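You operate a simulated robot arm through the tools that you are given. There is no shell and no other tool.

Carry out the task below with a simulated two-armed robot. There is one attempt and no reset: what you move stays moved.

TASK
Take the cap off the dark bottle marked "cherry" on the top of the long table and lay it down there.

Only the result counts: the job must be done as asked and must still hold three seconds after the hand-in. Knocking over, shifting, dropping, spilling or breaking anything else fails it. A push-on lid holds only when it is set on centred and level and pressed home; a screw cap is set on level and turned clockwise until tight.

THE ROBOT
Two 7-joint arms with two-finger parallel grippers on one trunk, on a base that moves. Base frame: it is fixed to the floor where the robot stands at the start and does not move with it; the origin is under the middle of the robot, x ahead of it, y to its left, z up. Readings come in mm, rad, newtons and seconds.
The left shoulder is at the start at [30, 119, 960], the right one opposite. With the tool pointing down near the work surface each hand reaches from about 100 to 660 mm from the robot's upright axis, wherever it stands, measured 20 degrees to its own side. Places, roughly: dark bottle [1500, 2750, 1000]. Payload 3.43 kg a hand.
Tool frame (each hand has its own): the origin (TCP) lies between the finger pads and is the grasp point; the fingertips stand 30 mm ahead of it; z points along the fingers, y is the line along which they close. The gripper opens to 94 mm. The fingers are 28 mm wide and 10 mm thick; the gripper's body (50 by 96 mm) begins 55 mm behind the TCP.
Orientation is that of the tool frame in the base frame, as a unit quaternion [w, x, y, z]. With the fingers straight down and closing along the base's y, the tool's x points along the base's -x, its y along +y and its z along -z.

THE INTERFACE
- The arms move only by the tool drive_tool. It takes "left_series", "right_series" or both (then of equal length, played together; a hand with none holds still); each is a list of rows, each an object of numbers (a shift or turn left out is 0, a gripper value left out holds the last): "tx", "ty", "tz": the shift along the tool's x, y, z in units of 40 mm (1.0 is 40 mm); "ax", "ay", "az": the turn, a rotation vector about the tool's x, y, z in units of 6 degrees (1.0 is 6 degrees); "jaw": the finger opening in mm, from 0 to 94. In form: [{"tx": .., "ty": .., "tz": .., "ax": .., "ay": .., "az": .., "jaw": ..}, ...]. A call has 1 to 20 rows; each row shifts and turns the commanded pose from where the row before left it, along the tool's axes as they then stand. A call with a number of a shift or a turn outside -1 to 1 is refused whole. A row lasts 0.2 s, in which the tool goes at most 50 mm and 0.15 rad; a call with a longer step from one row to the next is refused whole, and so is a gripper value outside its range. Where a pose cannot be reached the arm comes as near as it can. A force on the tool above 40 N (or 10 N above the force at the start of the call, whichever is more), or a blocked arm, ends the call early, and 0.2 s more pass. Each finger travels about 72 mm/s and halts on what it meets, pressing with about 37 N; the grip force reading is that of the motor and also rises with nothing between the fingers. The clock runs only during rows and for 0.2 s after the last one: add rows that do not move to give the fingers time. The reply holds the time, the measured pose of the TCP, the force on the tool along the base axes, the opening and the grip force, in the units named above and with some noise, with the torque about the TCP (base axes, N m) and any sound that the robot's microphone picked up.
- Cameras (640 x 400 px; columns grow to the right, rows downward): "scene" is now at [43.3, 12.8, 1687.8]; the picture's right is [0.10, -0.99, 0.00], its down [-0.63, -0.07, -0.77] and it looks along [0.77, 0.08, -0.64] (base axes); focal length 250 px, centre (320, 200). "left" rides on the left gripper at [76, -14, -102] in its tool frame; the picture's right is [0.18, 0.98, 0.00], its down [-0.75, 0.14, -0.64] and it looks along [-0.63, 0.12, 0.77] (tool axes); focal length 243 px, centre (320, 200). "right" rides on the right gripper at [76, 14, -103] in its tool frame; the picture's right is [-0.18, 0.98, 0.00], its down [-0.75, -0.14, -0.64] and it looks along [-0.63, -0.12, 0.77] (tool axes); focal length 243 px, centre (320, 200). There is no depth. A picture from a camera that has moved, and an enlarged one, comes with that camera's place and axes in the base frame and with its lens. The place of the scene camera against the robot may be out by one fixed shift of up to 18 mm in any direction.
- grab_frame(camera): a new picture of that camera. No time passes.
- lift_body(by): moves the trunk up (or, below 0, down) by that many mm; the arms and the scene camera ride with it, the base frame stays. It gives what a move gives, with no picture.
- base_move(legs): drives the robot by 1 to 6 legs, each [ahead, turn to the left] in mm and rad, along the robot's own axes; the way and the turn of a leg run together, so that a leg with both is an arc; at most 1500 mm and 3.142 rad a leg. The arms and the cameras ride along, it lands a little off, and it stops where it bumps. It gives what a move gives.
- turn_head(pan, tilt): turns the head with the scene camera to pan (to the left, within 2.496 rad either way) and tilt (down, from -0.506 to 1.204), counted from straight ahead of the robot. It gives what a move gives.
- zoom(camera, box): a new picture of the part [left, top, right, bottom] of that camera's present view, enlarged. No time passes.
- finish_job(): hands the job in; it is judged then, once.

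Nothing tells you exact positions but the pictures and the camera data. Unless the task says otherwise, let go and move clear before handing in.

The tools are called after ">>>" as name(argument=value, ...) on one line, values as JSON. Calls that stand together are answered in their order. drive_tool: Moves the arms, as the interface text tells. Its arguments: {"type":"object","properties":{"left_series":{"type":"array","items":{"type":"object","properties":{"tx":{"type":"number"},"ty":{"type":"number"},"tz":{"type":"number"},"ax":{"type":"number"},"ay":{"type":"number"},"az":{"type":"number"},"jaw":{"type":"number"}}}},"right_series":{"type":"array","items":{"type":"object","properties":{"tx":{"type":"number"},"ty":{"type":"number"},"tz":{"type":"number"},"ax":{"type":"number"},"ay":{"type":"number"},"az":{"type":"number"},"jaw":{"type":"number"}}}}},"required":[]} The other tools are called the same way: lift_body (by) moves the trunk up or down; base_move (legs) drives the base; turn_head (pan, tilt) turns the head that bears the scene camera; grab_frame (camera) takes a picture; zoom (camera, box) takes an enlarged picture of a part of a camera's view; finish_job () hands the job in.

At the start:

```text
time: 0.0
left_eef_pos: [381.9, 197.6, 1240.1]
left_tcp_rot: [0.0, 0.0, 1.0, 0.0]
left_wrist_force: [-0.3, -0.6, 0.5]
left_torque: [0.01, 0.0, 0.02]
left_finger_gap: 94.0
left_grasp_force: 0.1
right_eef_pos: [484.7, -152.9, 1142.3]
right_tcp_rot: [0.0, 0.0, 1.0, -0.001]
right_wrist_force: [-0.1, -0.4, -0.8]
right_torque: [-0.02, 0.0, 0.0]
right_finger_gap: 94.1
right_grasp_force: 0.0
trunk travel left (down, up): [-225.0, 185.0]
robot x, y, heading: [2.0, -0.2, 0.001]
head pan, tilt (commanded): [0.101, 0.691]
```

scene: 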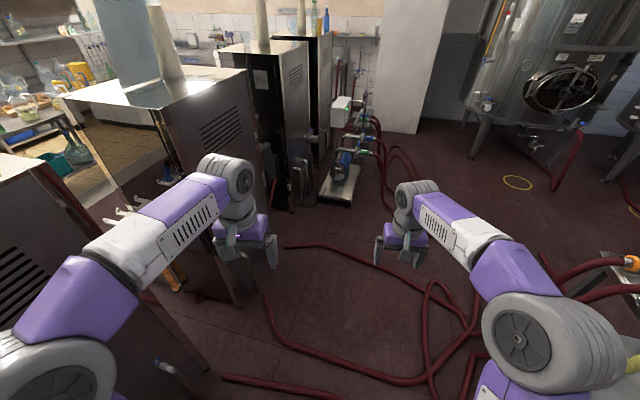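
right: 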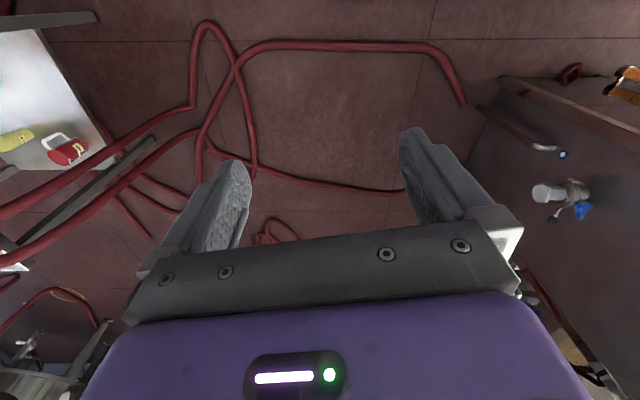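
left: 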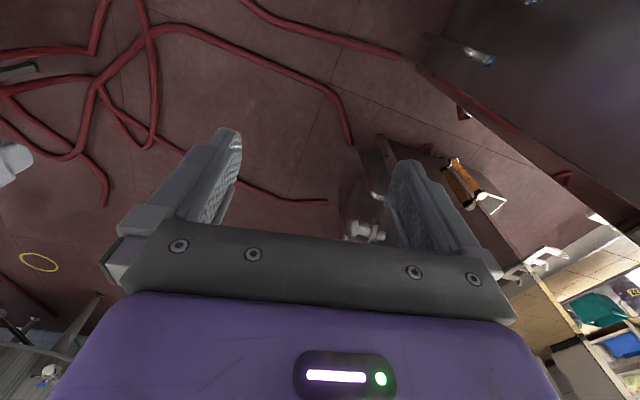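

I see a brewery-like room with steel cabinets to the left and open floor ahead. The dark bottle should be far ahead-left at about [1500, 2750, 1000], so I'll look around with the head first.

>>> turn_head(pan=1.07, tilt=0.3)

>>> grab_frame(camera="scene")

```text
time: 1.2
left_eef_pos: [382.2, 197.4, 1238.6]
left_tcp_rot: [-0.001, 0.0, 1.0, 0.0]
left_wrist_force: [0.2, 0.0, -0.1]
left_torque: [-0.01, 0.02, 0.0]
left_finger_gap: 94.2
left_grasp_force: 0.1
right_eef_pos: [484.4, -153.9, 1142.2]
right_tcp_rot: [0.0, 0.0, 1.0, 0.0]
right_wrist_force: [0.6, -0.5, 0.6]
right_torque: [0.0, -0.01, 0.02]
right_finger_gap: 94.0
right_grasp_force: 0.0
trunk travel left (down, up): [-225.0, 185.0]
robot x, y, heading: [-2.0, -0.2, 0.002]
head pan, tilt (commanded): [1.07, 0.3]
```

```text
taken
camera scene: at [3.4, 86.0, 1723.2], right [0.88, -0.48, 0.0], down [-0.14, -0.26, -0.96], along [0.46, 0.84, -0.3], focal length 250 px, centre (320, 200)
```

scene: 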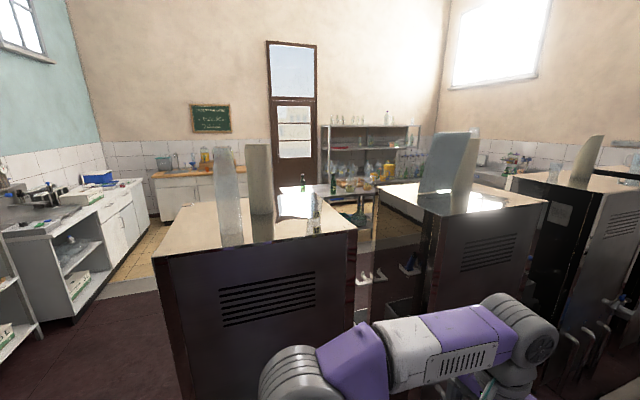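

The long table appears behind the cabinets, near image (330,190). I'll zoom in on it.

>>> zoom(camera="scene", box=[260, 150, 420, 250])

>>> zoom(camera="scene", box=[0, 150, 320, 350])

```text
4.00 times, centred on (340, 200) of scene
camera zoom: at [3.4, 86.0, 1723.2], right [0.88, -0.48, 0.0], down [-0.14, -0.26, -0.96], along [0.46, 0.84, -0.3], focal length 1002 px, centre (240, 200)
```

zoom: 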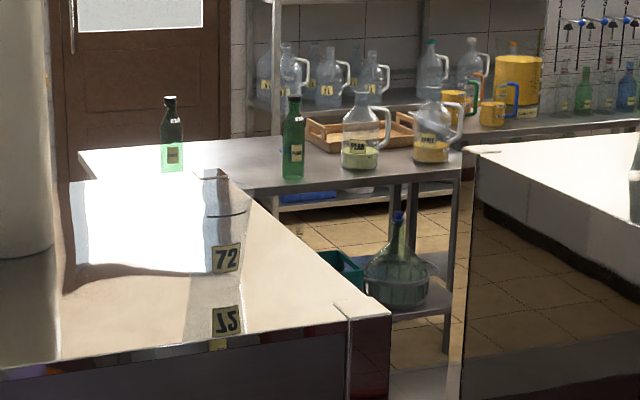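

```text
2.00 times, centred on (160, 250) of scene
camera zoom: at [3.4, 86.0, 1723.2], right [0.88, -0.48, 0.0], down [-0.14, -0.26, -0.96], along [0.46, 0.84, -0.3], focal length 501 px, centre (640, 100)
```

zoom: 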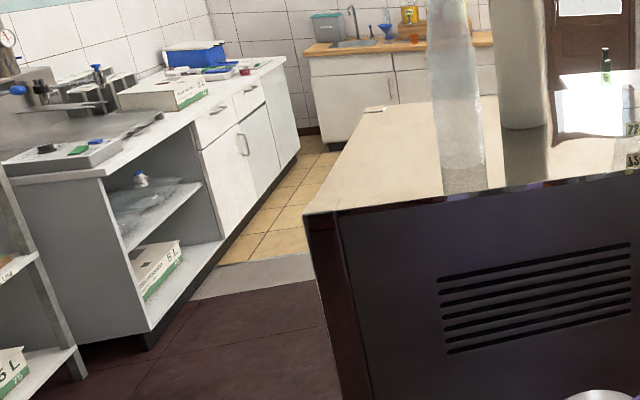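

>>> turn_head(pan=1.5, tilt=0.7)

>>> grab_frame(camera="scene")

>>> turn_head(pan=2.2, tilt=0.5)

>>> grab_frame(camera="scene")

>>> turn_head(pan=0.6, tilt=0.6)

>>> grab_frame(camera="scene")

>>> turn_head(pan=-0.2, tilt=0.5)

>>> grab_frame(camera="scene")

```text
time: 2.1
left_eef_pos: [381.4, 197.6, 1239.2]
left_tcp_rot: [0.0, 0.0, 1.0, 0.0]
left_wrist_force: [-0.5, 0.8, -0.1]
left_torque: [0.02, 0.02, 0.0]
left_finger_gap: 93.8
left_grasp_force: 0.0
right_eef_pos: [483.4, -152.3, 1142.0]
right_tcp_rot: [-0.001, 0.0, 1.0, -0.001]
right_wrist_force: [-0.5, -0.1, -0.4]
right_torque: [-0.05, -0.03, 0.05]
right_finger_gap: 94.2
right_grasp_force: 0.0
trunk travel left (down, up): [-225.0, 185.0]
robot x, y, heading: [1.0, 0.3, -0.002]
head pan, tilt (commanded): [1.499, 0.7]
```

```text
taken
camera scene: at [-35.3, 88.8, 1687.1], right [1.0, -0.07, 0.0], down [-0.05, -0.64, -0.77], along [0.06, 0.76, -0.64], focal length 250 px, centre (320, 200)
```

scene: 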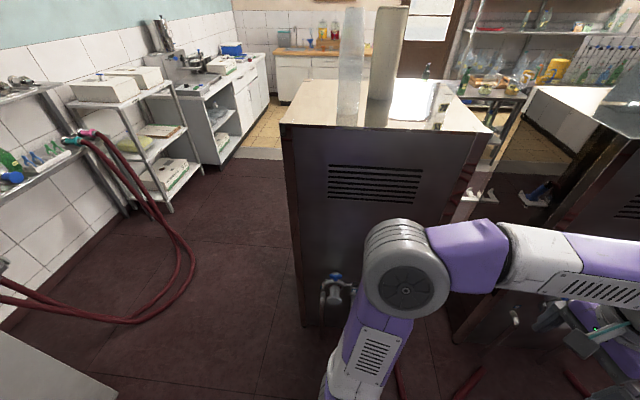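

```text
time: 3.2
left_eef_pos: [380.7, 197.3, 1239.9]
left_tcp_rot: [0.0, 0.0, 1.0, 0.0]
left_wrist_force: [-0.6, -0.2, 0.2]
left_torque: [-0.01, 0.01, 0.02]
left_finger_gap: 93.9
left_grasp_force: 0.1
right_eef_pos: [483.9, -151.8, 1141.1]
right_tcp_rot: [0.0, 0.001, 1.0, -0.001]
right_wrist_force: [-0.9, -0.8, 0.1]
right_torque: [0.03, 0.01, 0.03]
right_finger_gap: 94.0
right_grasp_force: 0.1
trunk travel left (down, up): [-225.0, 185.0]
robot x, y, heading: [0.6, 0.2, 0.002]
head pan, tilt (commanded): [2.201, 0.499]
```

```text
taken
camera scene: at [-95.0, 77.7, 1704.8], right [0.81, 0.59, 0.0], down [0.28, -0.39, -0.88], along [-0.52, 0.71, -0.48], focal length 250 px, centre (320, 200)
```

scene: 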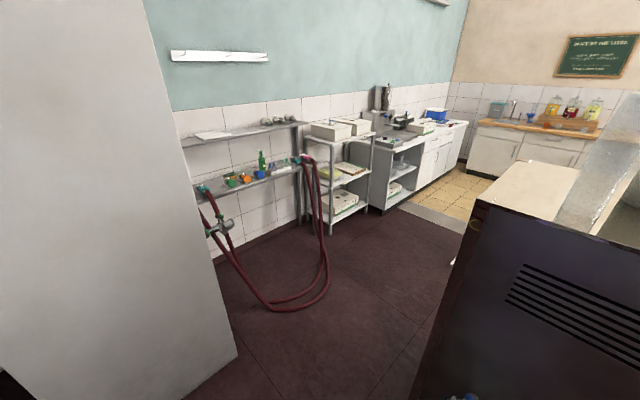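

```text
time: 4.9
left_eef_pos: [381.0, 197.3, 1239.1]
left_tcp_rot: [0.001, -0.001, 1.0, 0.0]
left_wrist_force: [0.5, -0.2, 0.3]
left_torque: [0.05, -0.01, 0.0]
left_finger_gap: 94.1
left_grasp_force: 0.1
right_eef_pos: [485.1, -153.3, 1142.4]
right_tcp_rot: [0.001, 0.0, 1.0, 0.0]
right_wrist_force: [-0.1, 1.0, -0.6]
right_torque: [-0.02, 0.01, 0.0]
right_finger_gap: 94.0
right_grasp_force: 0.1
trunk travel left (down, up): [-225.0, 185.0]
robot x, y, heading: [-3.0, -0.0, -0.002]
head pan, tilt (commanded): [0.6, 0.6]
```

```text
taken
camera scene: at [31.4, 54.1, 1695.7], right [0.57, -0.82, 0.0], down [-0.47, -0.32, -0.83], along [0.68, 0.47, -0.56], focal length 250 px, centre (320, 200)
```

scene: 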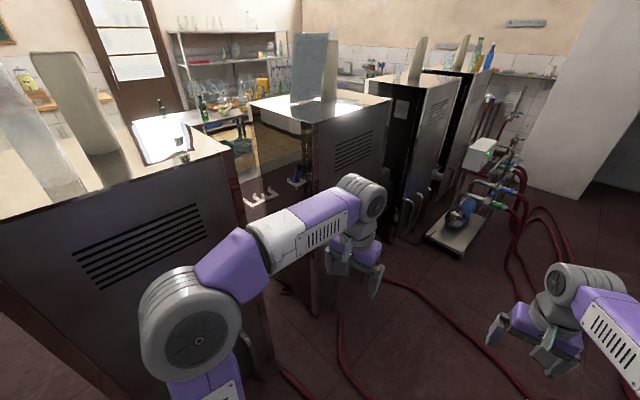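

```text
time: 6.0
left_eef_pos: [381.6, 197.0, 1240.7]
left_tcp_rot: [0.0, 0.0, 1.0, 0.0]
left_wrist_force: [0.9, -0.1, -0.6]
left_torque: [-0.01, 0.02, -0.02]
left_finger_gap: 94.0
left_grasp_force: 0.1
right_eef_pos: [484.8, -152.2, 1142.9]
right_tcp_rot: [0.0, 0.0, 1.0, 0.0]
right_wrist_force: [0.3, 0.0, 0.8]
right_torque: [0.04, -0.02, -0.01]
right_finger_gap: 94.2
right_grasp_force: 0.0
trunk travel left (down, up): [-225.0, 185.0]
robot x, y, heading: [1.6, -2.7, 0.002]
head pan, tilt (commanded): [-0.201, 0.499]
```

```text
taken
camera scene: at [47.7, -13.9, 1704.8], right [-0.2, -0.98, 0.0], down [-0.47, 0.1, -0.88], along [0.86, -0.17, -0.48], focal length 250 px, centre (320, 200)
```

scene: 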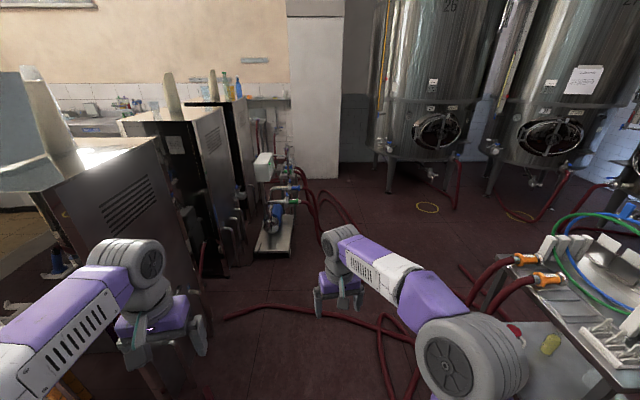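

The row of tall steel cabinets (front at y≈820, left side at x≈-90) blocks the direct way; the aisle on their left (x from -1050 to -90) is open. I'll turn left, drive into that aisle and look on from there.

>>> base_move(legs=[[0, 2.255], [900, 0], [0, -0.684]])

>>> turn_head(pan=-0.4, tilt=0.5)

>>> grab_frame(camera="scene")

>>> turn_head(pan=0.4, tilt=0.5)

>>> grab_frame(camera="scene")

```text
time: 17.8
left_eef_pos: [-756.6, 1052.9, 1240.4]
left_tcp_rot: [0.001, 0.71, -0.704, 0.0]
left_wrist_force: [0.3, -0.3, -0.6]
left_torque: [-0.01, 0.0, 0.01]
left_finger_gap: 94.2
left_grasp_force: 0.0
right_eef_pos: [-406.5, 1158.1, 1142.5]
right_tcp_rot: [0.0, 0.71, -0.705, 0.0]
right_wrist_force: [-0.5, 0.5, -0.2]
right_torque: [0.03, -0.02, 0.02]
right_finger_gap: 94.0
right_grasp_force: 0.1
trunk travel left (down, up): [-225.0, 185.0]
robot x, y, heading: [-556.2, 672.4, 1.577]
head pan, tilt (commanded): [-0.201, 0.499]
```

```text
time: 18.6
left_eef_pos: [-755.1, 1052.9, 1240.9]
left_tcp_rot: [-0.001, 0.71, -0.704, 0.0]
left_wrist_force: [-0.2, 0.0, -0.2]
left_torque: [0.01, 0.01, -0.01]
left_finger_gap: 94.0
left_grasp_force: 0.0
right_eef_pos: [-407.4, 1157.6, 1142.6]
right_tcp_rot: [0.0, 0.711, -0.704, 0.0]
right_wrist_force: [-0.3, 0.2, -0.2]
right_torque: [0.02, 0.02, -0.03]
right_finger_gap: 93.7
right_grasp_force: 0.0
trunk travel left (down, up): [-225.0, 185.0]
robot x, y, heading: [-553.8, 672.8, 1.576]
head pan, tilt (commanded): [-0.4, 0.499]
```

```text
taken
camera scene: at [-532.4, 730.6, 1704.8], right [0.92, -0.38, 0.0], down [-0.18, -0.44, -0.88], along [0.33, 0.81, -0.48], focal length 250 px, centre (320, 200)
```

scene: 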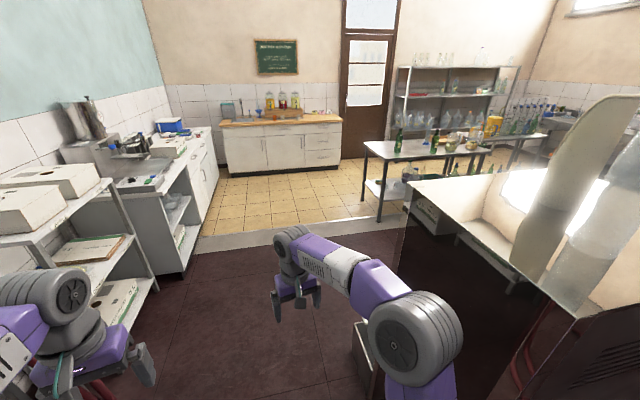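

```text
time: 19.7
left_eef_pos: [-755.6, 1052.5, 1239.8]
left_tcp_rot: [0.0, 0.709, -0.705, 0.0]
left_wrist_force: [-0.8, -0.6, -0.1]
left_torque: [-0.03, -0.01, 0.01]
left_finger_gap: 93.9
left_grasp_force: 0.0
right_eef_pos: [-406.2, 1158.4, 1141.6]
right_tcp_rot: [-0.001, 0.71, -0.704, 0.0]
right_wrist_force: [-0.3, 0.9, 0.1]
right_torque: [0.0, -0.01, -0.01]
right_finger_gap: 94.4
right_grasp_force: 0.0
trunk travel left (down, up): [-225.0, 185.0]
robot x, y, heading: [-553.5, 675.2, 1.58]
head pan, tilt (commanded): [0.4, 0.499]
```

```text
taken
camera scene: at [-603.0, 730.0, 1704.8], right [0.92, 0.4, 0.0], down [0.19, -0.44, -0.88], along [-0.35, 0.81, -0.48], focal length 250 px, centre (320, 200)
```

scene: 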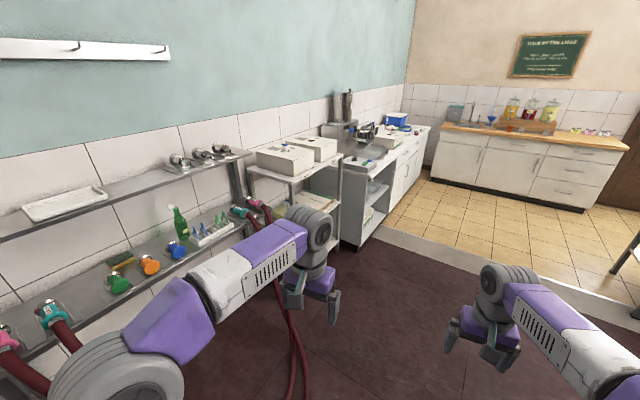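

Now the long table is in view across the tiled floor, past the cabinets. I'll zoom in on it before driving there.

>>> turn_head(pan=-0.6, tilt=0.35)

>>> grab_frame(camera="scene")

>>> zoom(camera="scene", box=[260, 120, 460, 245])

```text
time: 21.0
left_eef_pos: [-756.5, 1051.8, 1240.7]
left_tcp_rot: [-0.001, 0.71, -0.705, 0.0]
left_wrist_force: [-0.3, -0.4, 0.0]
left_torque: [-0.03, 0.02, 0.0]
left_finger_gap: 94.3
left_grasp_force: 0.0
right_eef_pos: [-407.8, 1157.9, 1142.0]
right_tcp_rot: [0.0, 0.71, -0.705, 0.0]
right_wrist_force: [0.5, 1.0, 0.7]
right_torque: [-0.01, 0.04, 0.02]
right_finger_gap: 94.1
right_grasp_force: 0.2
trunk travel left (down, up): [-225.0, 185.0]
robot x, y, heading: [-557.4, 674.5, 1.584]
head pan, tilt (commanded): [-0.6, 0.351]
```

```text
taken
camera scene: at [-515.1, 723.8, 1718.5], right [0.83, -0.56, 0.0], down [-0.19, -0.29, -0.94], along [0.52, 0.78, -0.34], focal length 250 px, centre (320, 200)
```

scene: 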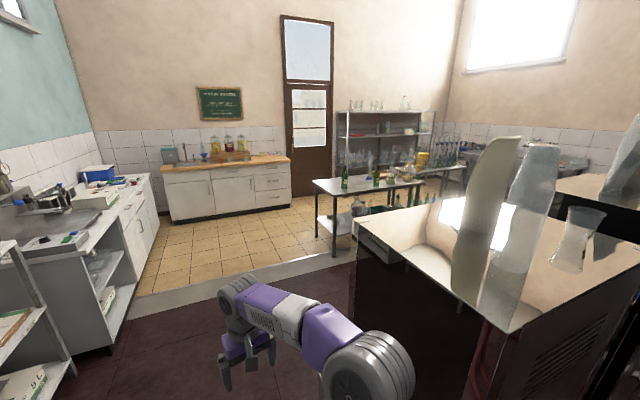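

```text
3.20 times, centred on (360, 182) of scene
camera zoom: at [-515.1, 723.8, 1718.5], right [0.83, -0.56, 0.0], down [-0.19, -0.29, -0.94], along [0.52, 0.78, -0.34], focal length 801 px, centre (192, 256)
```

zoom: 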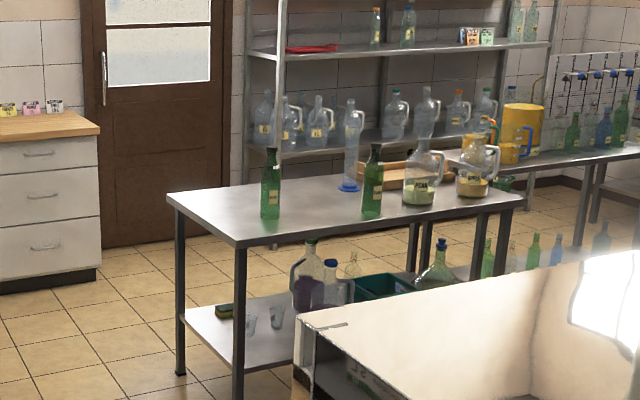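

Two bottles stand near the front of the long table at about (1320, 2950) and (1680, 2780), tops around z≈1095, table top about z≈830. I'll drive further up the aisle and look right to check the free floor and read the labels.

>>> base_move(legs=[[1000, 0]])

>>> turn_head(pan=-1.0, tilt=0.4)

>>> grab_frame(camera="scene")

>>> zoom(camera="scene", box=[220, 100, 460, 250])

```text
time: 26.2
left_eef_pos: [-761.2, 2072.5, 1239.9]
left_tcp_rot: [0.001, 0.709, -0.705, 0.0]
left_wrist_force: [-0.1, -0.3, 0.2]
left_torque: [-0.02, 0.01, 0.0]
left_finger_gap: 93.9
left_grasp_force: 0.0
right_eef_pos: [-412.4, 2177.1, 1141.7]
right_tcp_rot: [0.0, 0.709, -0.706, 0.001]
right_wrist_force: [0.6, 0.3, 0.6]
right_torque: [0.02, 0.0, 0.04]
right_finger_gap: 94.0
right_grasp_force: 0.0
trunk travel left (down, up): [-225.0, 185.0]
robot x, y, heading: [-562.9, 1695.1, 1.571]
head pan, tilt (commanded): [-0.6, 0.351]
```

```text
time: 27.1
left_eef_pos: [-761.6, 2073.1, 1240.7]
left_tcp_rot: [0.0, 0.709, -0.705, 0.0]
left_wrist_force: [0.4, 0.5, 0.1]
left_torque: [0.02, 0.0, 0.02]
left_finger_gap: 94.0
left_grasp_force: 0.1
right_eef_pos: [-411.4, 2176.5, 1141.7]
right_tcp_rot: [0.001, 0.709, -0.705, 0.0]
right_wrist_force: [-0.3, -0.2, -0.1]
right_torque: [-0.02, -0.01, 0.0]
right_finger_gap: 94.0
right_grasp_force: 0.0
trunk travel left (down, up): [-225.0, 185.0]
robot x, y, heading: [-562.3, 1694.0, 1.577]
head pan, tilt (commanded): [-1.0, 0.4]
```

```text
taken
camera scene: at [-496.1, 1716.3, 1713.9], right [0.54, -0.84, 0.0], down [-0.33, -0.21, -0.92], along [0.77, 0.5, -0.39], focal length 250 px, centre (320, 200)
```

scene: 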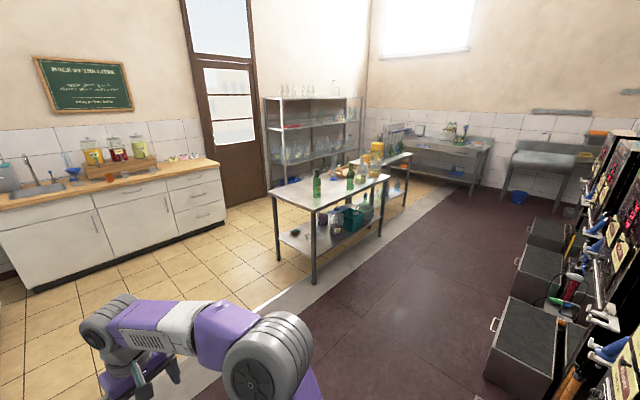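

```text
2.67 times, centred on (340, 175) of scene
camera zoom: at [-496.1, 1716.3, 1713.9], right [0.54, -0.84, 0.0], down [-0.33, -0.21, -0.92], along [0.77, 0.5, -0.39], focal length 668 px, centre (267, 267)
```

zoom: 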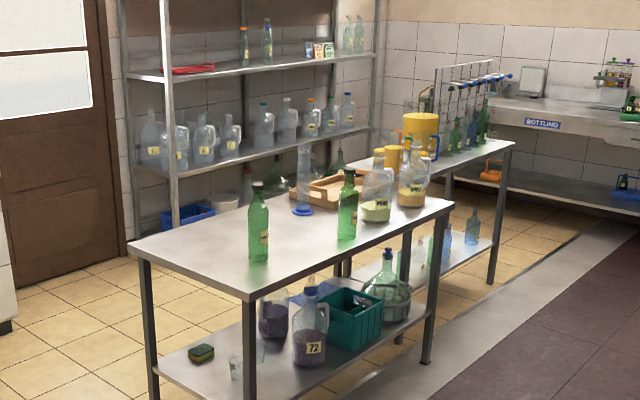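

>>> zoom(camera="scene", box=[300, 160, 332, 200])

>>> zoom(camera="scene", box=[334, 155, 366, 195])

>>> zoom(camera="scene", box=[330, 135, 410, 185])

```text
10.00 times, centred on (316, 180) of scene
camera zoom: at [-496.1, 1716.3, 1713.9], right [0.54, -0.84, 0.0], down [-0.33, -0.21, -0.92], along [0.77, 0.5, -0.39], focal length 2504 px, centre (360, 400)
```

zoom: 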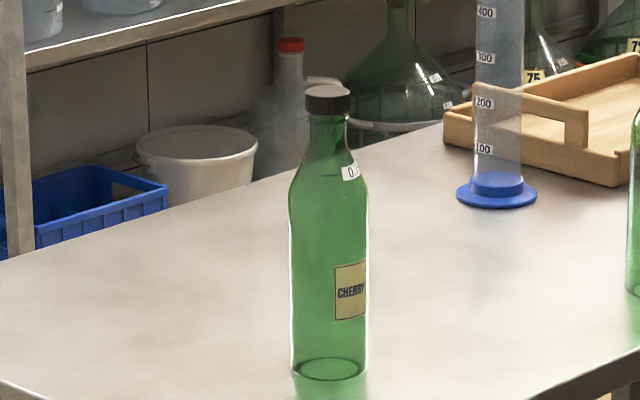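

```text
10.00 times, centred on (350, 175) of scene
camera zoom: at [-496.1, 1716.3, 1713.9], right [0.54, -0.84, 0.0], down [-0.33, -0.21, -0.92], along [0.77, 0.5, -0.39], focal length 2504 px, centre (20, 450)
```

zoom: 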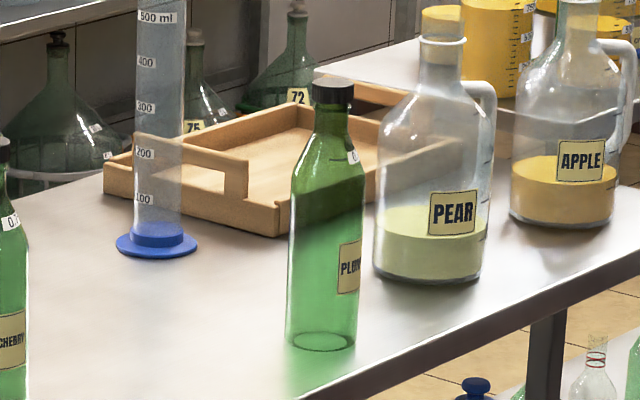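

```text
8.00 times, centred on (370, 160) of scene
camera zoom: at [-496.1, 1716.3, 1713.9], right [0.54, -0.84, 0.0], down [-0.33, -0.21, -0.92], along [0.77, 0.5, -0.39], focal length 2003 px, centre (-80, 520)
```

zoom: 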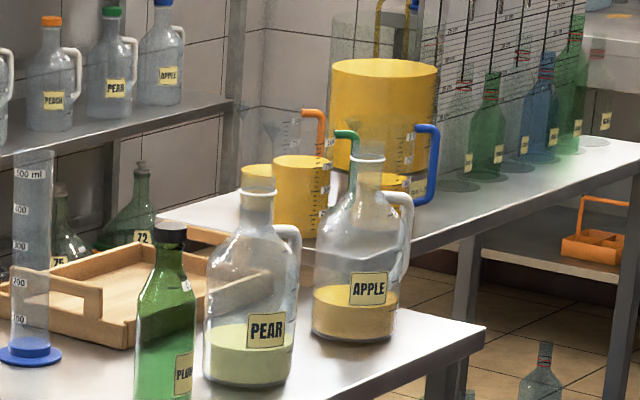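

The bottle labelled CHERRY is the left one (about (1300, 2925), table top z≈830, cap ~43 mm wide at z≈1090); the right one is PLUM. The maroon aisle in front of the table is free, so I'll drive along it and then face the table.

>>> base_move(legs=[[200, 0], [0, -1.52], [1500, 0], [200, 0]])

>>> turn_head(pan=1.2, tilt=0.5)

>>> grab_frame(camera="scene")

```text
time: 40.8
left_eef_pos: [1546.7, 2165.6, 1240.1]
left_tcp_rot: [0.0, -0.007, 1.0, 0.0]
left_wrist_force: [0.3, 0.5, -0.8]
left_torque: [-0.01, 0.0, 0.03]
left_finger_gap: 93.9
left_grasp_force: 0.0
right_eef_pos: [1654.3, 1816.4, 1142.4]
right_tcp_rot: [0.0, -0.007, 1.0, 0.0]
right_wrist_force: [-0.3, 0.5, -0.7]
right_torque: [0.01, 0.03, 0.0]
right_finger_gap: 94.1
right_grasp_force: 0.1
trunk travel left (down, up): [-225.0, 185.0]
robot x, y, heading: [1168.4, 1960.1, 0.015]
head pan, tilt (commanded): [-1.0, 0.4]
```

```text
time: 42.9
left_eef_pos: [1545.7, 2166.1, 1240.6]
left_tcp_rot: [0.0, -0.007, 1.0, 0.0]
left_wrist_force: [-0.5, -0.5, -0.1]
left_torque: [0.0, 0.0, 0.0]
left_finger_gap: 94.0
left_grasp_force: 0.0
right_eef_pos: [1653.3, 1817.2, 1142.3]
right_tcp_rot: [0.0, -0.007, 1.0, 0.0]
right_wrist_force: [-0.6, 0.1, -0.7]
right_torque: [-0.03, -0.01, -0.03]
right_finger_gap: 94.1
right_grasp_force: 0.1
trunk travel left (down, up): [-225.0, 185.0]
robot x, y, heading: [1166.6, 1962.9, 0.014]
head pan, tilt (commanded): [1.201, 0.499]
```

```text
taken
camera scene: at [1156.6, 2051.5, 1704.8], right [0.94, -0.35, 0.0], down [-0.17, -0.45, -0.88], along [0.31, 0.82, -0.48], focal length 250 px, centre (320, 200)
```

scene: 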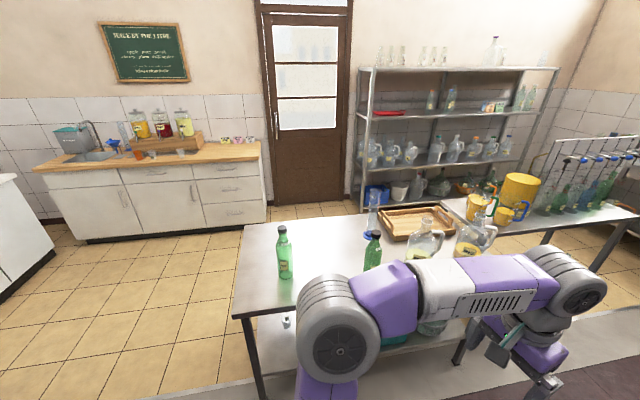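

I'm now in front of the table, with the CHERRY bottle near its front-left corner. I'll turn to face it and measure.

>>> base_move(legs=[[0, 1.383]])

>>> turn_head(pan=0.0, tilt=0.7)

>>> grab_frame(camera="scene")

```text
time: 46.7
left_eef_pos: [1038.5, 2373.2, 1239.2]
left_tcp_rot: [0.0, -0.643, 0.766, -0.001]
left_wrist_force: [0.7, -0.7, 0.7]
left_torque: [0.01, -0.01, -0.05]
left_finger_gap: 93.6
left_grasp_force: 0.1
right_eef_pos: [1400.1, 2414.7, 1142.5]
right_tcp_rot: [0.0, -0.643, 0.766, 0.0]
right_wrist_force: [-0.8, 0.8, 0.0]
right_torque: [-0.04, -0.01, 0.02]
right_finger_gap: 93.8
right_grasp_force: 0.1
trunk travel left (down, up): [-225.0, 185.0]
robot x, y, heading: [1165.2, 1958.7, 1.398]
head pan, tilt (commanded): [1.201, 0.499]
```

```text
time: 48.1
left_eef_pos: [1037.8, 2371.8, 1240.4]
left_tcp_rot: [0.0, -0.644, 0.765, 0.0]
left_wrist_force: [-0.3, 0.3, -0.8]
left_torque: [0.03, -0.02, 0.01]
left_finger_gap: 94.0
left_grasp_force: 0.0
right_eef_pos: [1399.1, 2415.1, 1141.1]
right_tcp_rot: [0.001, -0.644, 0.765, 0.0]
right_wrist_force: [0.0, 0.0, -0.6]
right_torque: [0.0, 0.0, -0.01]
right_finger_gap: 94.0
right_grasp_force: 0.0
trunk travel left (down, up): [-225.0, 185.0]
robot x, y, heading: [1165.6, 1962.5, 1.398]
head pan, tilt (commanded): [0.0, 0.7]
```

```text
taken
camera scene: at [1164.2, 2020.8, 1687.1], right [0.99, -0.17, 0.0], down [-0.11, -0.63, -0.77], along [0.13, 0.75, -0.64], focal length 250 px, centre (320, 200)
```

scene: 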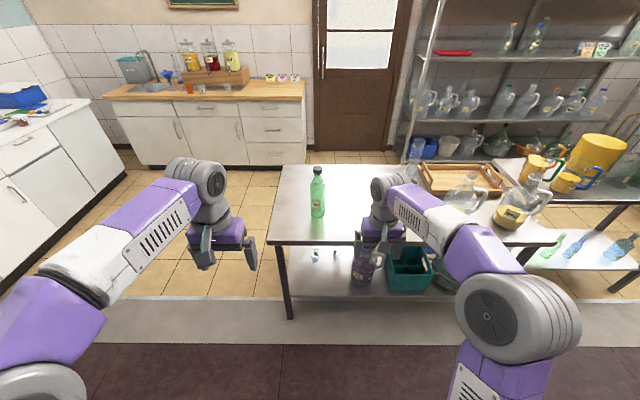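

>>> zoom(camera="scene", box=[278, 155, 358, 245])

>>> zoom(camera="scene", box=[303, 160, 333, 180])

```text
4.44 times, centred on (318, 200) of scene
camera zoom: at [1164.2, 2020.8, 1687.1], right [0.99, -0.17, 0.0], down [-0.11, -0.63, -0.77], along [0.13, 0.75, -0.64], focal length 1113 px, centre (329, 200)
```

zoom: 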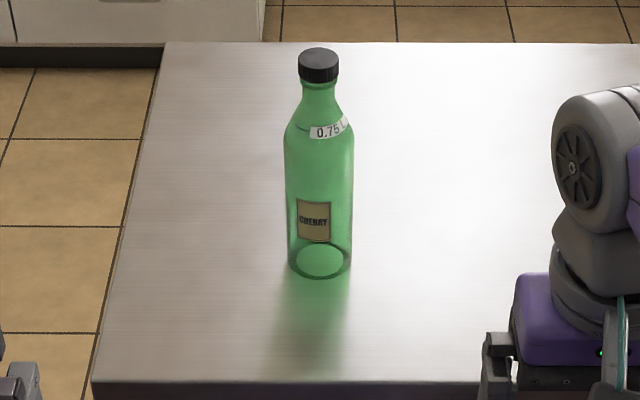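

```text
16.00 times, centred on (318, 170) of scene
camera zoom: at [1164.2, 2020.8, 1687.1], right [0.99, -0.17, 0.0], down [-0.11, -0.63, -0.77], along [0.13, 0.75, -0.64], focal length 4007 px, centre (352, 680)
```

zoom: 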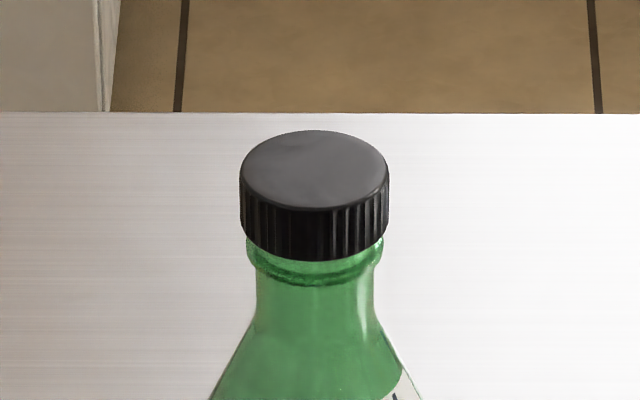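

The cap is a ribbed black screw cap (about 40 mm wide, 16 mm tall, top at z≈1095), so I'll hold the bottle body with one hand and unscrew with the other. First I check how far the robot's base sticks out before driving closer.

>>> turn_head(pan=0.0, tilt=1.204)

>>> grab_frame(camera="scene")

>>> grab_frame(camera="left")

>>> grab_frame(camera="right")

```text
time: 49.0
left_eef_pos: [1038.0, 2371.6, 1240.1]
left_tcp_rot: [0.001, -0.643, 0.766, 0.0]
left_wrist_force: [-0.5, -0.4, 0.1]
left_torque: [0.03, -0.01, 0.0]
left_finger_gap: 93.9
left_grasp_force: 0.0
right_eef_pos: [1400.7, 2414.9, 1143.1]
right_tcp_rot: [0.0, -0.644, 0.765, 0.0]
right_wrist_force: [-0.7, 0.4, 0.2]
right_torque: [-0.01, -0.01, -0.02]
right_finger_gap: 93.9
right_grasp_force: 0.0
trunk travel left (down, up): [-225.0, 185.0]
robot x, y, heading: [1166.3, 1963.4, 1.401]
head pan, tilt (commanded): [0.0, 1.201]
```

```text
taken
camera scene: at [1159.3, 1992.2, 1651.1], right [0.99, -0.17, 0.0], down [-0.16, -0.92, -0.36], along [0.06, 0.36, -0.93], focal length 250 px, centre (320, 200)
```

scene: 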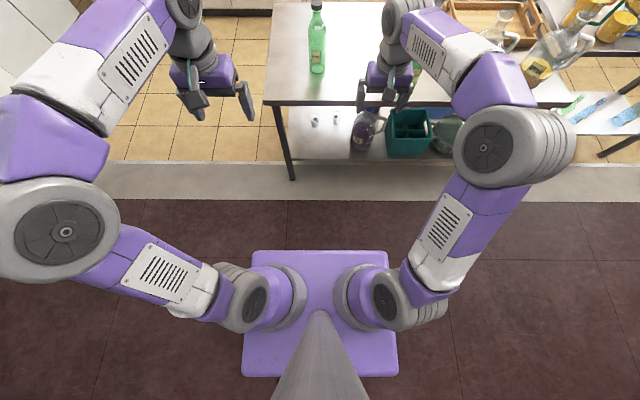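

```text
taken
camera left: at [1038.0, 2295.4, 1342.3], right [-1.0, -0.01, 0.0], down [-0.01, 0.77, 0.64], along [-0.01, 0.64, -0.77], focal length 243 px, centre (320, 200)
```

left: 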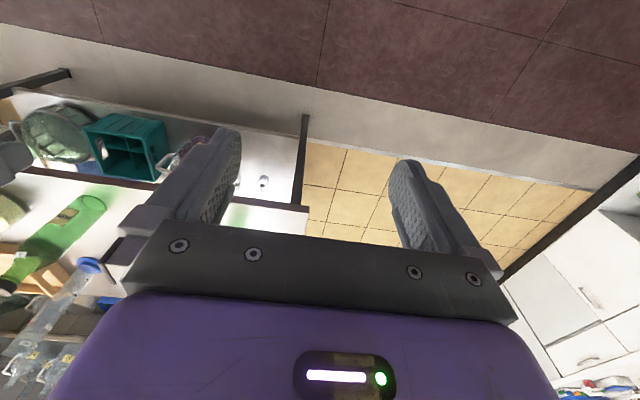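

```text
taken
camera right: at [1372.9, 2340.9, 1244.8], right [-0.94, 0.35, 0.0], down [0.27, 0.72, 0.64], along [0.22, 0.6, -0.77], focal length 243 px, centre (320, 200)
```

right: 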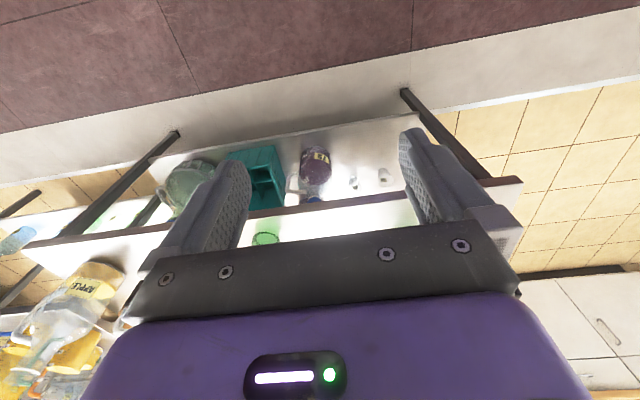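

The base stays within about 310 mm of the axis, and the table edge is about 790 mm ahead. I'll raise the trunk 120 mm and drive 425 mm ahead, so that the bottle stands about 550 mm in front with both hands well above everything.

>>> lift_body(by=120)

>>> base_move(legs=[[425, 0]])

>>> turn_head(pan=0.0, tilt=0.9)

>>> grab_frame(camera="scene")

>>> grab_frame(camera="left")

>>> grab_frame(camera="right")

```text
time: 50.5
left_eef_pos: [1039.2, 2372.3, 1359.1]
left_tcp_rot: [0.0, -0.644, 0.765, 0.0]
left_wrist_force: [0.5, 0.1, 0.5]
left_torque: [0.01, 0.0, 0.0]
left_finger_gap: 93.8
left_grasp_force: 0.0
right_eef_pos: [1399.6, 2413.8, 1262.8]
right_tcp_rot: [0.0, -0.643, 0.766, 0.0]
right_wrist_force: [-0.5, 0.5, -0.2]
right_torque: [0.02, 0.0, -0.01]
right_finger_gap: 93.8
right_grasp_force: 0.0
trunk travel left (down, up): [-345.0, 65.0]
robot x, y, heading: [1166.5, 1966.0, 1.396]
head pan, tilt (commanded): [0.0, 1.201]
```

```text
time: 53.1
left_eef_pos: [1113.3, 2784.5, 1360.1]
left_tcp_rot: [0.0, -0.642, 0.767, 0.0]
left_wrist_force: [-1.0, 0.0, -0.1]
left_torque: [0.03, 0.04, 0.05]
left_finger_gap: 94.0
left_grasp_force: 0.1
right_eef_pos: [1476.4, 2823.4, 1263.5]
right_tcp_rot: [0.0, -0.641, 0.767, 0.001]
right_wrist_force: [0.6, -0.7, 0.3]
right_torque: [-0.01, -0.01, -0.02]
right_finger_gap: 94.3
right_grasp_force: 0.1
trunk travel left (down, up): [-345.0, 65.0]
robot x, y, heading: [1238.2, 2374.4, 1.396]
head pan, tilt (commanded): [0.0, 1.201]
```

```text
time: 53.9
left_eef_pos: [1112.9, 2783.3, 1359.9]
left_tcp_rot: [0.001, -0.642, 0.767, 0.0]
left_wrist_force: [-0.8, -1.2, 0.6]
left_torque: [-0.02, 0.02, -0.01]
left_finger_gap: 94.3
left_grasp_force: 0.0
right_eef_pos: [1474.6, 2824.3, 1263.5]
right_tcp_rot: [0.0, -0.641, 0.767, -0.001]
right_wrist_force: [0.5, -0.4, -0.6]
right_torque: [-0.01, -0.03, 0.0]
right_finger_gap: 94.0
right_grasp_force: 0.1
trunk travel left (down, up): [-345.0, 65.0]
robot x, y, heading: [1234.9, 2371.6, 1.392]
head pan, tilt (commanded): [0.0, 0.901]
```

```text
taken
camera scene: at [1235.6, 2422.2, 1790.9], right [0.98, -0.18, 0.0], down [-0.14, -0.77, -0.62], along [0.11, 0.61, -0.78], focal length 250 px, centre (320, 200)
```

scene: 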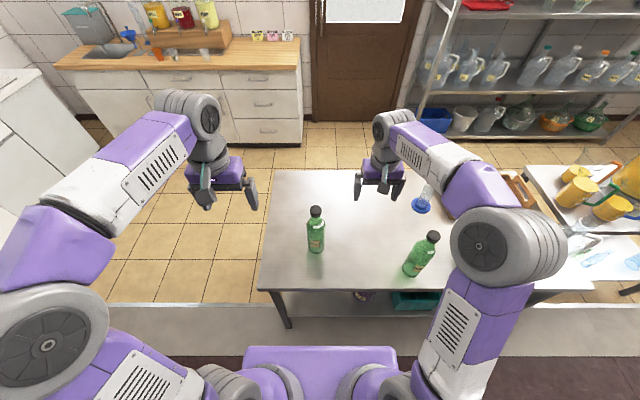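

```text
taken
camera left: at [1112.4, 2706.9, 1462.5], right [-1.0, -0.01, 0.0], down [-0.01, 0.77, 0.64], along [0.0, 0.64, -0.77], focal length 243 px, centre (320, 200)
```

left: 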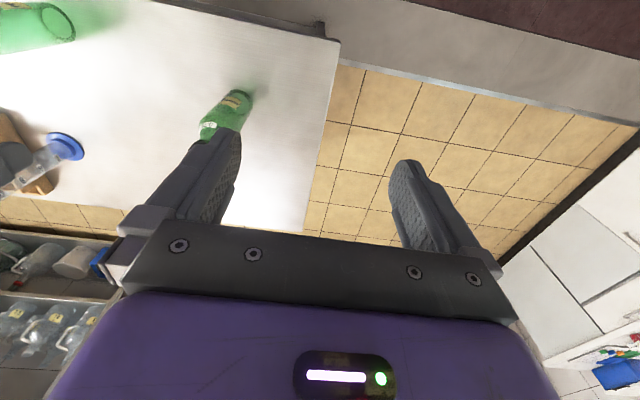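

```text
taken
camera right: at [1447.6, 2750.7, 1365.0], right [-0.93, 0.36, 0.0], down [0.27, 0.72, 0.64], along [0.23, 0.6, -0.77], focal length 243 px, centre (320, 200)
```

right: 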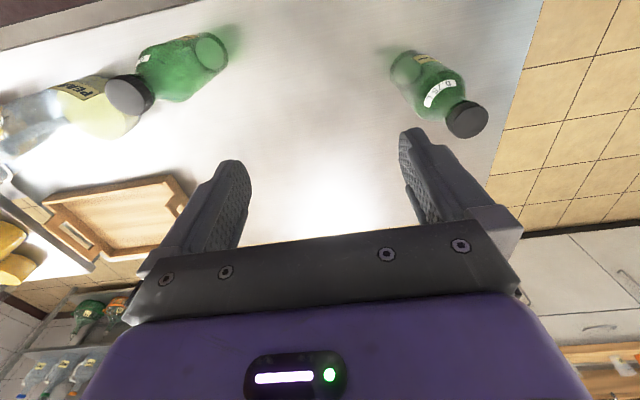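

>>> zoom(camera="right", box=[360, 30, 520, 150])

>>> zoom(camera="left", box=[180, 70, 280, 150])

>>> zoom(camera="scene", box=[280, 190, 360, 265])

```text
3.33 times, centred on (440, 90) of right
camera zoom: at [1447.6, 2750.7, 1365.0], right [-0.93, 0.36, 0.0], down [0.27, 0.72, 0.64], along [0.23, 0.6, -0.77], focal length 809 px, centre (-80, 567)
```

zoom: 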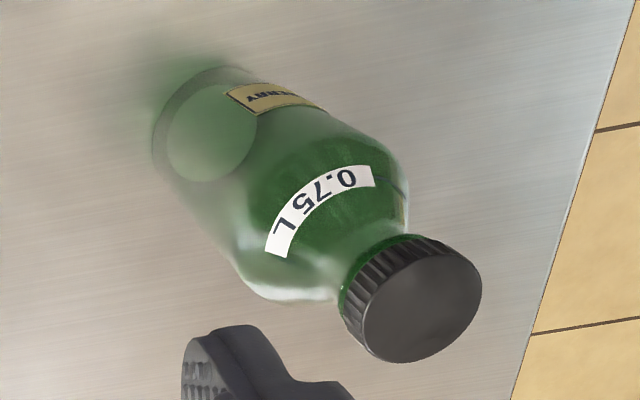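

```text
5.00 times, centred on (230, 110) of left
camera zoom: at [1112.4, 2706.9, 1462.5], right [-1.0, -0.01, 0.0], down [-0.01, 0.77, 0.64], along [0.0, 0.64, -0.77], focal length 1213 px, centre (770, 650)
```

zoom: 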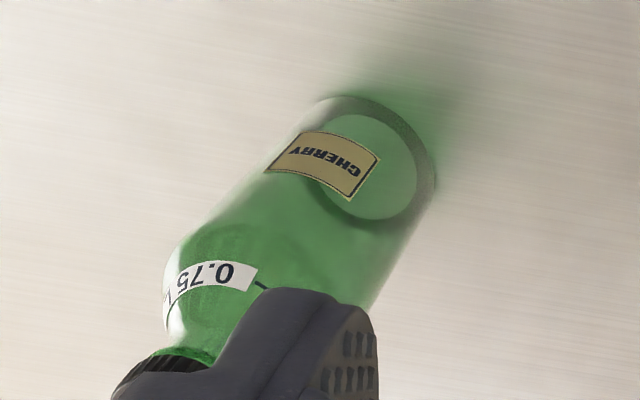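

```text
5.33 times, centred on (320, 228) of scene
camera zoom: at [1235.6, 2422.2, 1790.9], right [0.98, -0.18, 0.0], down [-0.14, -0.77, -0.62], along [0.11, 0.61, -0.78], focal length 1336 px, centre (320, 53)
```

zoom: 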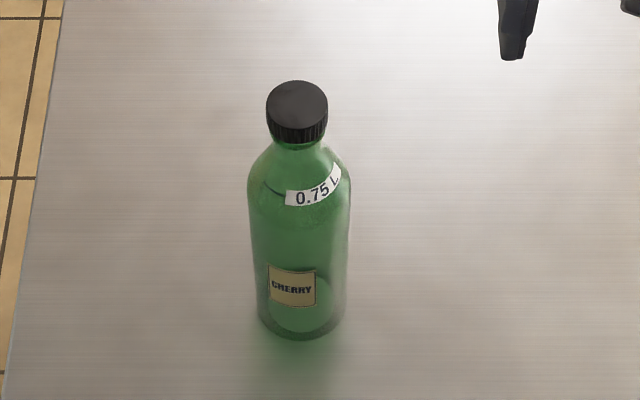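

The hand cameras agree: bottle axis at about (1321, 2917), table z≈817, cap top z≈1090, body ~73 mm wide. I'll bring the left hand to the front-left of the bottle, yawed 45° and pitched to near-horizontal, to grip the body at z≈940.

>>> drive_tool(left_series=[{"tx": -0.222, "ty": -0.2625, "tz": 0.656}, {"tx": -0.222, "ty": -0.2625, "tz": 0.656}, {"tx": -0.222, "ty": -0.2625, "tz": 0.656}, {"tx": -0.222, "ty": -0.2625, "tz": 0.656}, {"tx": -0.222, "ty": -0.2625, "tz": 0.656}, {"tx": -0.222, "ty": -0.2625, "tz": 0.656}, {"tx": -0.222, "ty": -0.2625, "tz": 0.656}, {"tx": -0.222, "ty": -0.2625, "tz": 0.656}, {"az": 0.9375}, {"az": 0.9375}, {"az": 0.9375}, {"az": 0.9375}, {"az": 0.9375}, {"az": 0.9375}, {"az": 0.9375}, {"az": 0.9375}])

>>> grab_frame(camera="scene")

```text
time: 57.3
left_eef_pos: [1206.9, 2839.4, 1150.8]
left_tcp_rot: [0.0, -0.299, 0.954, 0.0]
left_wrist_force: [-0.7, 0.5, -0.6]
left_torque: [-0.01, 0.04, -0.02]
left_finger_gap: 94.3
left_grasp_force: 0.0
right_eef_pos: [1476.3, 2823.8, 1263.4]
right_tcp_rot: [0.0, -0.642, 0.767, 0.0]
right_wrist_force: [1.3, -0.7, -0.9]
right_torque: [0.01, 0.01, 0.02]
right_finger_gap: 94.0
right_grasp_force: 0.1
trunk travel left (down, up): [-345.0, 65.0]
robot x, y, heading: [1239.5, 2371.7, 1.389]
head pan, tilt (commanded): [0.0, 0.901]
```

```text
taken
camera scene: at [1235.6, 2422.5, 1790.9], right [0.98, -0.18, 0.0], down [-0.14, -0.77, -0.62], along [0.11, 0.61, -0.78], focal length 250 px, centre (320, 200)
```

scene: 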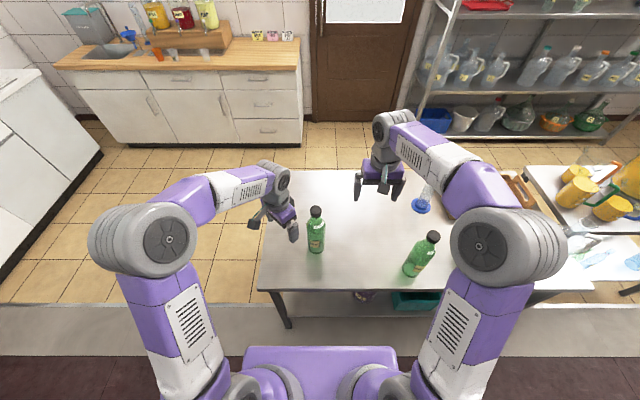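

The left hand is in place and yawed; now I pitch it so that it points nearly horizontally towards the bottle.

>>> drive_tool(left_series=[{"ay": -0.9722}, {"ay": -0.9722}, {"ay": -0.9722}, {"ay": -0.9722}, {"ay": -0.9722}, {"ay": -0.9722}, {"ay": -0.9722}, {"ay": -0.9722}, {"ay": -0.9722}, {"ay": -0.9722}, {"ay": -0.9722}, {"ay": -0.9722}])

>>> grab_frame(camera="scene")

>>> grab_frame(camera="left")

```text
time: 59.9
left_eef_pos: [1207.4, 2839.2, 1151.3]
left_tcp_rot: [0.547, -0.245, 0.782, 0.172]
left_wrist_force: [-0.3, -0.4, -1.2]
left_torque: [0.0, 0.01, 0.0]
left_finger_gap: 94.0
left_grasp_force: 0.1
right_eef_pos: [1474.4, 2823.7, 1262.4]
right_tcp_rot: [0.0, -0.641, 0.767, 0.001]
right_wrist_force: [0.1, 0.0, -0.6]
right_torque: [0.03, 0.0, 0.03]
right_finger_gap: 94.1
right_grasp_force: 0.0
trunk travel left (down, up): [-345.0, 65.0]
robot x, y, heading: [1240.8, 2377.9, 1.389]
head pan, tilt (commanded): [0.0, 0.901]
```

```text
taken
camera scene: at [1234.8, 2422.7, 1790.9], right [0.98, -0.18, 0.0], down [-0.14, -0.77, -0.62], along [0.11, 0.61, -0.78], focal length 250 px, centre (320, 200)
```

scene: 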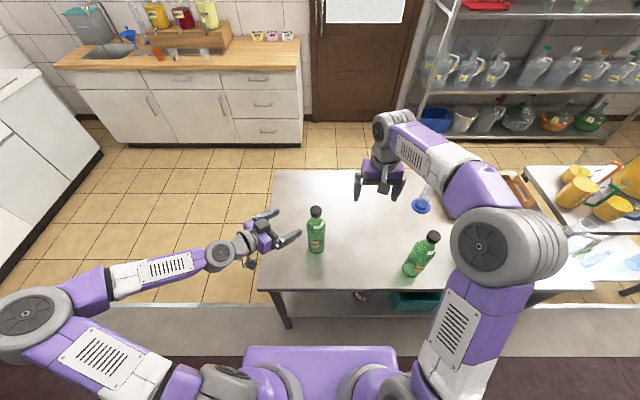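

```text
taken
camera left: at [1114.0, 2758.0, 1114.6], right [-0.61, 0.77, -0.17], down [-0.37, -0.08, 0.93], along [0.7, 0.63, 0.33], focal length 243 px, centre (320, 200)
```

left: 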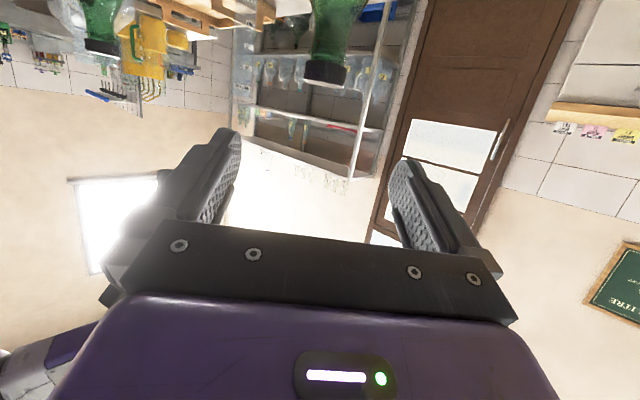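

The left hand now points at the bottle from the front-left at z≈1151. I'll lower it to the pre-grasp height (z≈988) and check the alignment with its camera.

>>> drive_tool(left_series=[{"tx": 0.766, "tz": 0.279}, {"tx": 0.766, "tz": 0.279}, {"tx": 0.766, "tz": 0.279}, {"tx": 0.766, "tz": 0.279}, {"tx": 0.766, "tz": 0.279}])

>>> grab_frame(camera="scene")

>>> grab_frame(camera="left")

>>> grab_frame(camera="right")

```text
time: 61.1
left_eef_pos: [1206.8, 2838.3, 984.6]
left_tcp_rot: [0.547, -0.245, 0.782, 0.171]
left_wrist_force: [0.7, -0.2, 1.6]
left_torque: [-0.01, 0.02, 0.01]
left_finger_gap: 94.1
left_grasp_force: 0.1
right_eef_pos: [1474.6, 2822.8, 1262.9]
right_tcp_rot: [0.001, -0.641, 0.767, -0.001]
right_wrist_force: [-0.3, -1.1, -0.4]
right_torque: [-0.01, 0.01, 0.01]
right_finger_gap: 94.2
right_grasp_force: 0.1
trunk travel left (down, up): [-345.0, 65.0]
robot x, y, heading: [1239.7, 2370.9, 1.396]
head pan, tilt (commanded): [0.0, 0.901]
```

```text
taken
camera scene: at [1235.4, 2422.8, 1790.9], right [0.98, -0.18, 0.0], down [-0.14, -0.77, -0.62], along [0.11, 0.61, -0.78], focal length 250 px, centre (320, 200)
```

scene: 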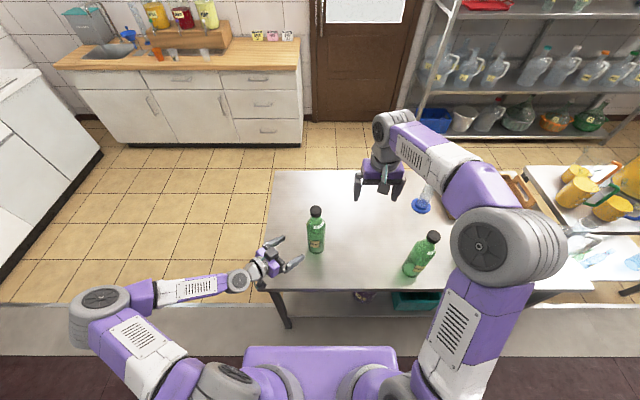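

```text
taken
camera left: at [1114.5, 2757.9, 948.6], right [-0.61, 0.77, -0.17], down [-0.36, -0.08, 0.93], along [0.7, 0.63, 0.33], focal length 243 px, centre (320, 200)
```

left: 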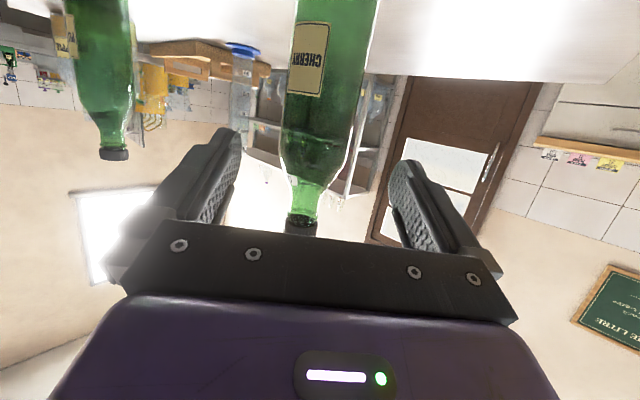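

```text
taken
camera right: at [1447.4, 2751.1, 1364.9], right [-0.93, 0.36, 0.0], down [0.27, 0.72, 0.64], along [0.23, 0.6, -0.77], focal length 243 px, centre (320, 200)
```

right: 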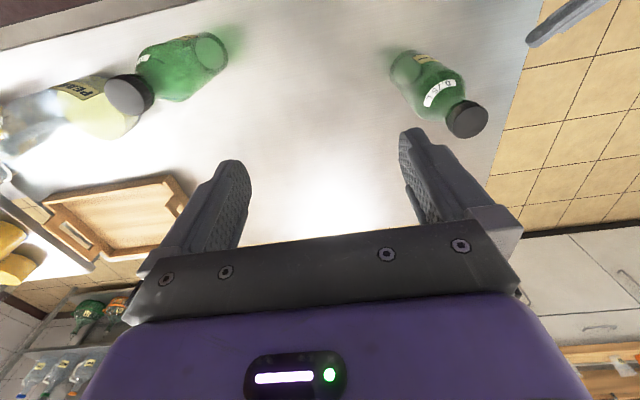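

>>> zoom(camera="left", box=[240, 0, 400, 240])

```text
1.67 times, centred on (320, 120) of left
camera zoom: at [1114.5, 2757.9, 948.6], right [-0.61, 0.77, -0.17], down [-0.36, -0.08, 0.93], along [0.7, 0.63, 0.33], focal length 404 px, centre (320, 333)
```

zoom: 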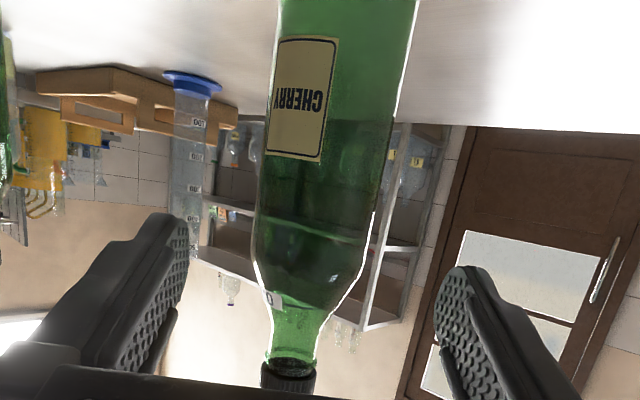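

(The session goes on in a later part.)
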